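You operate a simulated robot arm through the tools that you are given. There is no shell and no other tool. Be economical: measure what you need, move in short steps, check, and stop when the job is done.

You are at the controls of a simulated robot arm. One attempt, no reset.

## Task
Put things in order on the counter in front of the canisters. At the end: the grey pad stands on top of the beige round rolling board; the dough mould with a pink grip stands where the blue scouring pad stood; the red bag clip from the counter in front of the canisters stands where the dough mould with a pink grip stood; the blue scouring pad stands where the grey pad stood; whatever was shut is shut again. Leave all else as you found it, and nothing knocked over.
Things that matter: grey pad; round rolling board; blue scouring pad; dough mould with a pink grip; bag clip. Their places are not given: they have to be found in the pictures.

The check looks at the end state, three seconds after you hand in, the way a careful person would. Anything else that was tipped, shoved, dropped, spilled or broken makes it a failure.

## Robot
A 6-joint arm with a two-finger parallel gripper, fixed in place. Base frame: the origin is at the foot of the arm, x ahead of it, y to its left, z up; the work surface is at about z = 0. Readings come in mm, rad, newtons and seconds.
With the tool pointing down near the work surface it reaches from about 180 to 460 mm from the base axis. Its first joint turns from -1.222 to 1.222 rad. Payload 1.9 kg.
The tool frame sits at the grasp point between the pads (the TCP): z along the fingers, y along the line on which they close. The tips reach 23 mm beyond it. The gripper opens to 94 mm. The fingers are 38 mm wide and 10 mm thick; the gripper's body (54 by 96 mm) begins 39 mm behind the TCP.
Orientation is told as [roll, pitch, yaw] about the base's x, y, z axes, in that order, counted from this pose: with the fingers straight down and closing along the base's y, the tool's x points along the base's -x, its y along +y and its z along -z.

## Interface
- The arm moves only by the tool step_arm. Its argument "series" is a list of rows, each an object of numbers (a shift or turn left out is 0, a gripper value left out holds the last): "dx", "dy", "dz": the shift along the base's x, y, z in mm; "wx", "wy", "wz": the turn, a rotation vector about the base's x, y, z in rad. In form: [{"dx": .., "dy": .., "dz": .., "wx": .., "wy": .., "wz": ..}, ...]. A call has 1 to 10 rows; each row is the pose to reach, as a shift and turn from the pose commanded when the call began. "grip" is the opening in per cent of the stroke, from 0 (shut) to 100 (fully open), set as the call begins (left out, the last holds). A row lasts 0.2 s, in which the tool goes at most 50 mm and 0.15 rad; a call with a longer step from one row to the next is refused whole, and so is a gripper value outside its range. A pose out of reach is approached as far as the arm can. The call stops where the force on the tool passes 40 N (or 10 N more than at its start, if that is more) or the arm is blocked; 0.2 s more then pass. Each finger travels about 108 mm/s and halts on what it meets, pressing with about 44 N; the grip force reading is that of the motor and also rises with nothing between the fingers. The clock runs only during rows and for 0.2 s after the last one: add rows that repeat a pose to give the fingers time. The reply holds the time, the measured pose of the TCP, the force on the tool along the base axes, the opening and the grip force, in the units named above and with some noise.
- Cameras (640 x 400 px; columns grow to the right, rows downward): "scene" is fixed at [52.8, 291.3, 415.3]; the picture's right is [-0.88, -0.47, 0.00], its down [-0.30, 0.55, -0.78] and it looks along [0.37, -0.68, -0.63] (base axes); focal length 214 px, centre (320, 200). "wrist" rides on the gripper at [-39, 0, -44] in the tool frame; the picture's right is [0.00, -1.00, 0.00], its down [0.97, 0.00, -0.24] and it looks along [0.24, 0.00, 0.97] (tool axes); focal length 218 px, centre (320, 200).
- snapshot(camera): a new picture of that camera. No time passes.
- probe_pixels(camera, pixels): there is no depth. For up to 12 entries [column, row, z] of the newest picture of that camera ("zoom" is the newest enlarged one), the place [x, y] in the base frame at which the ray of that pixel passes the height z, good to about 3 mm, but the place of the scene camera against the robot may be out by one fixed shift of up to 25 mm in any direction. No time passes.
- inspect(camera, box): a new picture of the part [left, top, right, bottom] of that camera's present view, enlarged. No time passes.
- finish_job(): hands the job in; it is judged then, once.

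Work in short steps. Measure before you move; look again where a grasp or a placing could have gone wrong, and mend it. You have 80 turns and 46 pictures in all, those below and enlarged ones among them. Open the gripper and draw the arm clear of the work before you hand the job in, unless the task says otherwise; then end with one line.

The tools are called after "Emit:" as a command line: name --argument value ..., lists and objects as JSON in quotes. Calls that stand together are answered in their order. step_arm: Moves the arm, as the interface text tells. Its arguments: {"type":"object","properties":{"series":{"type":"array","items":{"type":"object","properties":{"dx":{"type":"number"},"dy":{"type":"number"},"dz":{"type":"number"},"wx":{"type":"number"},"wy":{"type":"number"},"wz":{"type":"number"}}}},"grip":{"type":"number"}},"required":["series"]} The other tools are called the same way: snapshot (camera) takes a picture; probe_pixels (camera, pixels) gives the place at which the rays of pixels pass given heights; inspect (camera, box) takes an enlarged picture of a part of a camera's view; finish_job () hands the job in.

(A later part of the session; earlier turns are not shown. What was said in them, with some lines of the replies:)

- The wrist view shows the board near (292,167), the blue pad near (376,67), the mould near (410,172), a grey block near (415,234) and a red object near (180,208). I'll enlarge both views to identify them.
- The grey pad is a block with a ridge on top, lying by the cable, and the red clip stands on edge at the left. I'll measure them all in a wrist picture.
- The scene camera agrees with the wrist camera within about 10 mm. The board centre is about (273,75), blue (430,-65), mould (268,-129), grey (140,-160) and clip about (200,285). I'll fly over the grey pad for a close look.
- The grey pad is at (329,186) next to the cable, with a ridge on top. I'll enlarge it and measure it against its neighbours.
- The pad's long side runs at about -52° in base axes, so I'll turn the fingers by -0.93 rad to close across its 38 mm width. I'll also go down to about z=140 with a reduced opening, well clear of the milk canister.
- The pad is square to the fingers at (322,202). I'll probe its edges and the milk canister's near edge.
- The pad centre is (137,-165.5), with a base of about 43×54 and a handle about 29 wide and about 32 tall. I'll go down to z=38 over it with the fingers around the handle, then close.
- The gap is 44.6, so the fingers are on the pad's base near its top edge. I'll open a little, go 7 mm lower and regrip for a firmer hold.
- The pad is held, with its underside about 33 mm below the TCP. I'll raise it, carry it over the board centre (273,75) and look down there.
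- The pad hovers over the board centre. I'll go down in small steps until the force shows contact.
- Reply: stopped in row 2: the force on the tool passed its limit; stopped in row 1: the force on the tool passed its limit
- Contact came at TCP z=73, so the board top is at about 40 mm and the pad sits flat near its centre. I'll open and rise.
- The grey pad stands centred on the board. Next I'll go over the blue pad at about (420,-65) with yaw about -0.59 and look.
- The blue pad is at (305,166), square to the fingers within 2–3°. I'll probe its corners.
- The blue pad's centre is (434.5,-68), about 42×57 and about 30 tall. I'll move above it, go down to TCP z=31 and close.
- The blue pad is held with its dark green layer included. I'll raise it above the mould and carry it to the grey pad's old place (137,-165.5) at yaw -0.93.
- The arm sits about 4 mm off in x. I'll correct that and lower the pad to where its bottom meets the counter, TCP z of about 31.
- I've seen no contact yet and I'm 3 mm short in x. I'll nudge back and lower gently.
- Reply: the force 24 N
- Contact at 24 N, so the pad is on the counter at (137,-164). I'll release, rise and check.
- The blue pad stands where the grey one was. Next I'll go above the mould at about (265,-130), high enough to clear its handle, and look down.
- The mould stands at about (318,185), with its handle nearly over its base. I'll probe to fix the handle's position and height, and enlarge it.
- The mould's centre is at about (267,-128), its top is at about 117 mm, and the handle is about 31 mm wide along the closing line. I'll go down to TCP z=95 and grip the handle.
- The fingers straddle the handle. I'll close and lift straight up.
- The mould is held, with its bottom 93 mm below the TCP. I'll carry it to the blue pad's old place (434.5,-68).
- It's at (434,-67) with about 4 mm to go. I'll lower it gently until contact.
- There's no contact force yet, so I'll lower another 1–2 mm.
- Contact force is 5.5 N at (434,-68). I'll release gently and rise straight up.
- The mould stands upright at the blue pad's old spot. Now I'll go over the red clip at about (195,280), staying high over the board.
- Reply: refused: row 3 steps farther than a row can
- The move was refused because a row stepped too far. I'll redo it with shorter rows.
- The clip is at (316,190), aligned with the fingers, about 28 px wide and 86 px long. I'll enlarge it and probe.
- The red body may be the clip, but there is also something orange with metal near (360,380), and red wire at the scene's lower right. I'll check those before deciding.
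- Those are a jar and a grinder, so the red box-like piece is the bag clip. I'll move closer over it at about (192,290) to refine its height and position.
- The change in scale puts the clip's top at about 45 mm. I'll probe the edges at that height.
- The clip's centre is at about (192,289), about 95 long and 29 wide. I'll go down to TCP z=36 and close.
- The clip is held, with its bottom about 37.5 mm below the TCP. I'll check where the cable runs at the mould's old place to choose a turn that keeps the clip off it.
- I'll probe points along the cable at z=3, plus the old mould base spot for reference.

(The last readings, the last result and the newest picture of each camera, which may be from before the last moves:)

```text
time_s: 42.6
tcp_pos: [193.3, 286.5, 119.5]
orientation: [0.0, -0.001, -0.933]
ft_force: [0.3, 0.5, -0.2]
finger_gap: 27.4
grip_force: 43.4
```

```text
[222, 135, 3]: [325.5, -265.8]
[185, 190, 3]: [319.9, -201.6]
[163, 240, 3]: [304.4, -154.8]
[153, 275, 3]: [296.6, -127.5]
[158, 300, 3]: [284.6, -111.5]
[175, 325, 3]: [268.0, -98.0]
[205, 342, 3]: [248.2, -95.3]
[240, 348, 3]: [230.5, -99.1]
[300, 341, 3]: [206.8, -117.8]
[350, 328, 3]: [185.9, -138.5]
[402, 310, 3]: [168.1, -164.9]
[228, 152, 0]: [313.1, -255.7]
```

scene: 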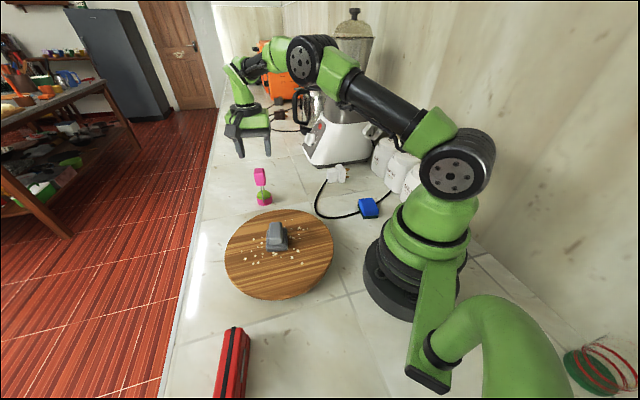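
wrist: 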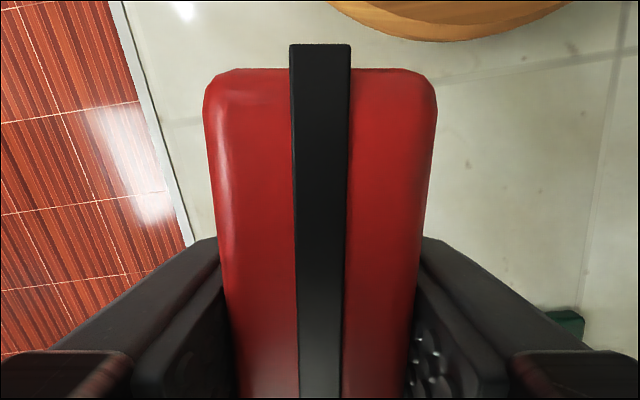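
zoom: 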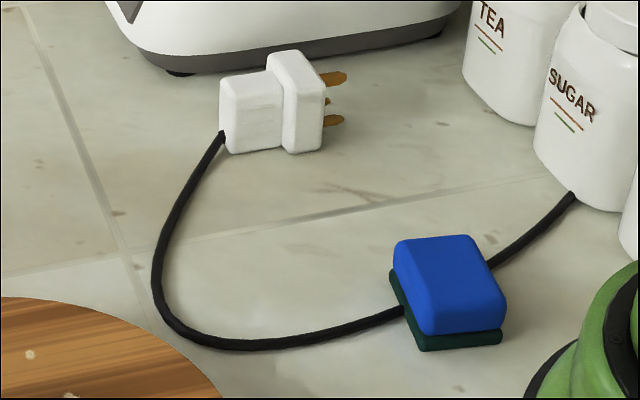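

The cable curves round the spot, so keeping the clip at its present turn and setting it near (264,-137) keeps it on the spot and practically off the cable. I'll raise it and carry it over the board, well above the grey pad.

Emit:
step_arm --series '[{"dz": 40}, {"dx": 4, "dy": -20, "dz": 75}, {"dx": 11, "dy": -65, "dz": 80}, {"dx": 19, "dy": -110, "dz": 80}, {"dx": 26, "dy": -155, "dz": 80}, {"dx": 34, "dy": -200, "dz": 80}, {"dx": 41, "dy": -245, "dz": 80}, {"dx": 49, "dy": -290, "dz": 80}, {"dx": 56, "dy": -335, "dz": 80}, {"dx": 64, "dy": -380, "dz": 80}]'

Emit:
step_arm --series '[{"dx": 4, "dy": -25, "dz": -10}, {"dx": 8, "dy": -46, "dz": -30}, {"dx": 8, "dy": -46, "dz": -70}, {"dx": 8, "dy": -46, "dz": -110}, {"dx": 8, "dy": -46, "dz": -130}, {"dx": 8, "dy": -46, "dz": -130}]'

Emit:
snapshot --camera "wrist"

```text
time_s: 44.8
tcp_pos: [255.3, -94.7, 199.3]
orientation: [0.003, -0.001, -0.934]
ft_force: [-0.9, -0.5, 0.2]
finger_gap: 27.4
grip_force: 43.8
```

```text
time_s: 46.2
tcp_pos: [266.2, -141.0, 70.0]
orientation: [0.002, 0.0, -0.931]
ft_force: [0.2, 0.5, -1.2]
finger_gap: 27.1
grip_force: 43.9
```

```text
8 pictures are left
```

wrist: 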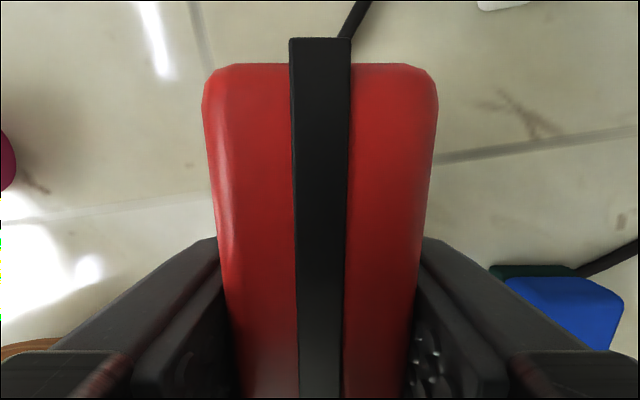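

The cable emerges beyond the clip's front end near (345,35). I'll probe that and view from the scene camera before lowering.

Emit:
probe_pixels --camera "wrist" --pixels '[[347, 33, 3], [363, 3, 3]]'

Emit:
inspect --camera "scene" --box '[290, 155, 400, 228]'

```text
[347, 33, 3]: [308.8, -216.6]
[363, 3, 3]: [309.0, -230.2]
```

```text
5.48 times, centred on (345, 192) of scene
```

zoom: 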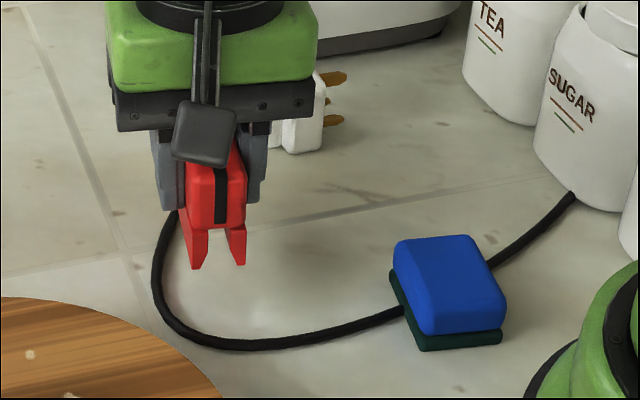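

The clip is upright with its two legs down, inside the cable's curve. I'll lower to z of about 41 with a small correction, then down to contact.

Emit:
step_arm --series '[{"dx": -3, "dy": 2, "dz": -12}, {"dx": -3, "dy": 2, "dz": -24}, {"dx": -3, "dy": 2, "dz": -28}, {"dx": -3, "dy": 2, "dz": -28}]'

Emit:
step_arm --series '[{"dz": -1.5}, {"dz": -3}, {"dz": -3}]'

```text
time_s: 47.2
tcp_pos: [262.3, -136.8, 39.0]
orientation: [0.001, 0.0, -0.932]
ft_force: [0.2, -0.3, -0.1]
finger_gap: 27.2
grip_force: 44.4
```

```text
time_s: 48.0
tcp_pos: [262.2, -137.5, 37.3]
orientation: [0.002, 0.0, -0.93]
ft_force: [-6.4, 1.2, 27.2]
finger_gap: 27.3
grip_force: 44.1
```

Firm contact (27 N) at z=37.3, the same height as on the counter before. I'll ease up slightly, open and rise.

Emit:
step_arm --series '[{"dz": 0.5}, {"dz": 1}, {"dz": 1}]' --grip 55

Emit:
step_arm --series '[{"dz": 25}, {"dz": 65}, {"dz": 110}, {"dz": 150}, {"dz": 190}, {"dz": 190}]'

Emit:
snapshot --camera "wrist"

Emit:
inspect --camera "scene" --box '[220, 140, 410, 310]'

```text
time_s: 48.8
tcp_pos: [260.9, -137.2, 37.2]
orientation: [0.002, 0.0, -0.932]
ft_force: [0.0, -0.1, -0.4]
finger_gap: 51.8
grip_force: 0.1
```

```text
time_s: 50.2
tcp_pos: [258.7, -140.8, 223.7]
orientation: [0.001, 0.0, -0.932]
ft_force: [-0.5, -0.5, 0.0]
finger_gap: 51.8
grip_force: 0.1
```

```text
6 pictures are left
```

wrist: 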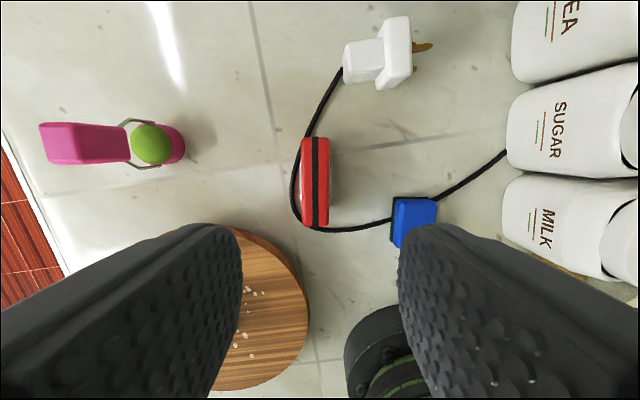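

```text
2.35 times, centred on (315, 225) of scene
```

zoom: 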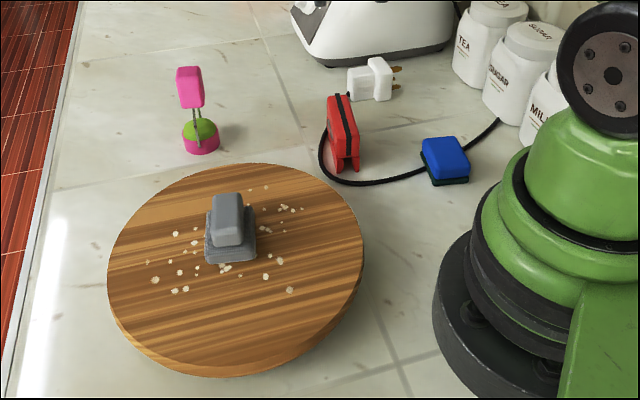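

All five pieces stand as asked. I'll verify the final centres with a probe before withdrawing.

Emit:
probe_pixels --camera "wrist" --pixels '[[315, 182, 45], [416, 218, 30], [157, 145, 15], [301, 55, 0]]'

Emit:
step_arm --series '[{"dx": 2, "dy": 30, "dz": 30}, {"dx": 4, "dy": 65, "dz": 60}, {"dx": 6, "dy": 100, "dz": 90}, {"dx": 8, "dy": 135, "dz": 120}, {"dx": 8, "dy": 160, "dz": 140}, {"dx": 8, "dy": 160, "dz": 140}]' --grip 100

Emit:
snapshot --camera "scene"

```text
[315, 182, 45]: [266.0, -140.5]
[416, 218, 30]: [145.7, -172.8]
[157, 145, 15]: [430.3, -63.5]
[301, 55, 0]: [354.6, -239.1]
```

```text
time_s: 51.6
tcp_pos: [270.3, 19.2, 368.9]
orientation: [0.001, 0.0, -0.932]
ft_force: [0.4, 0.4, -0.2]
finger_gap: 94.0
grip_force: 0.0
```

```text
4 pictures are left
```

scene: 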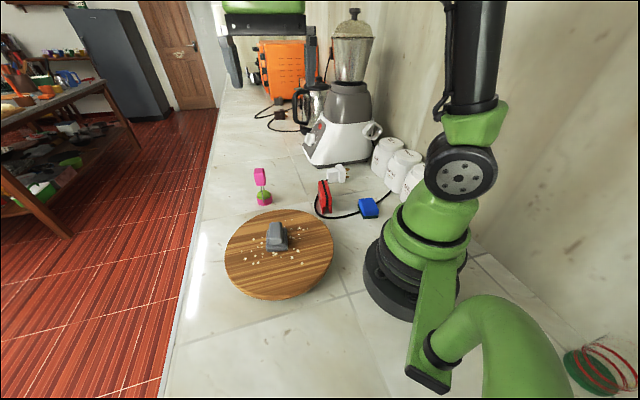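

The arm is clear, the gripper is open, and nothing else has moved. I'll hand the job in.

Emit:
finish_job

```text
The job is handed in.
```

The job is handed in: grey pad on the rolling board, blue pad where the grey one stood, mould where the blue one stood, and red clip where the mould stood, about 10 mm off centre to keep it clear of the cable; nothing was knocked over and nothing had to be opened.
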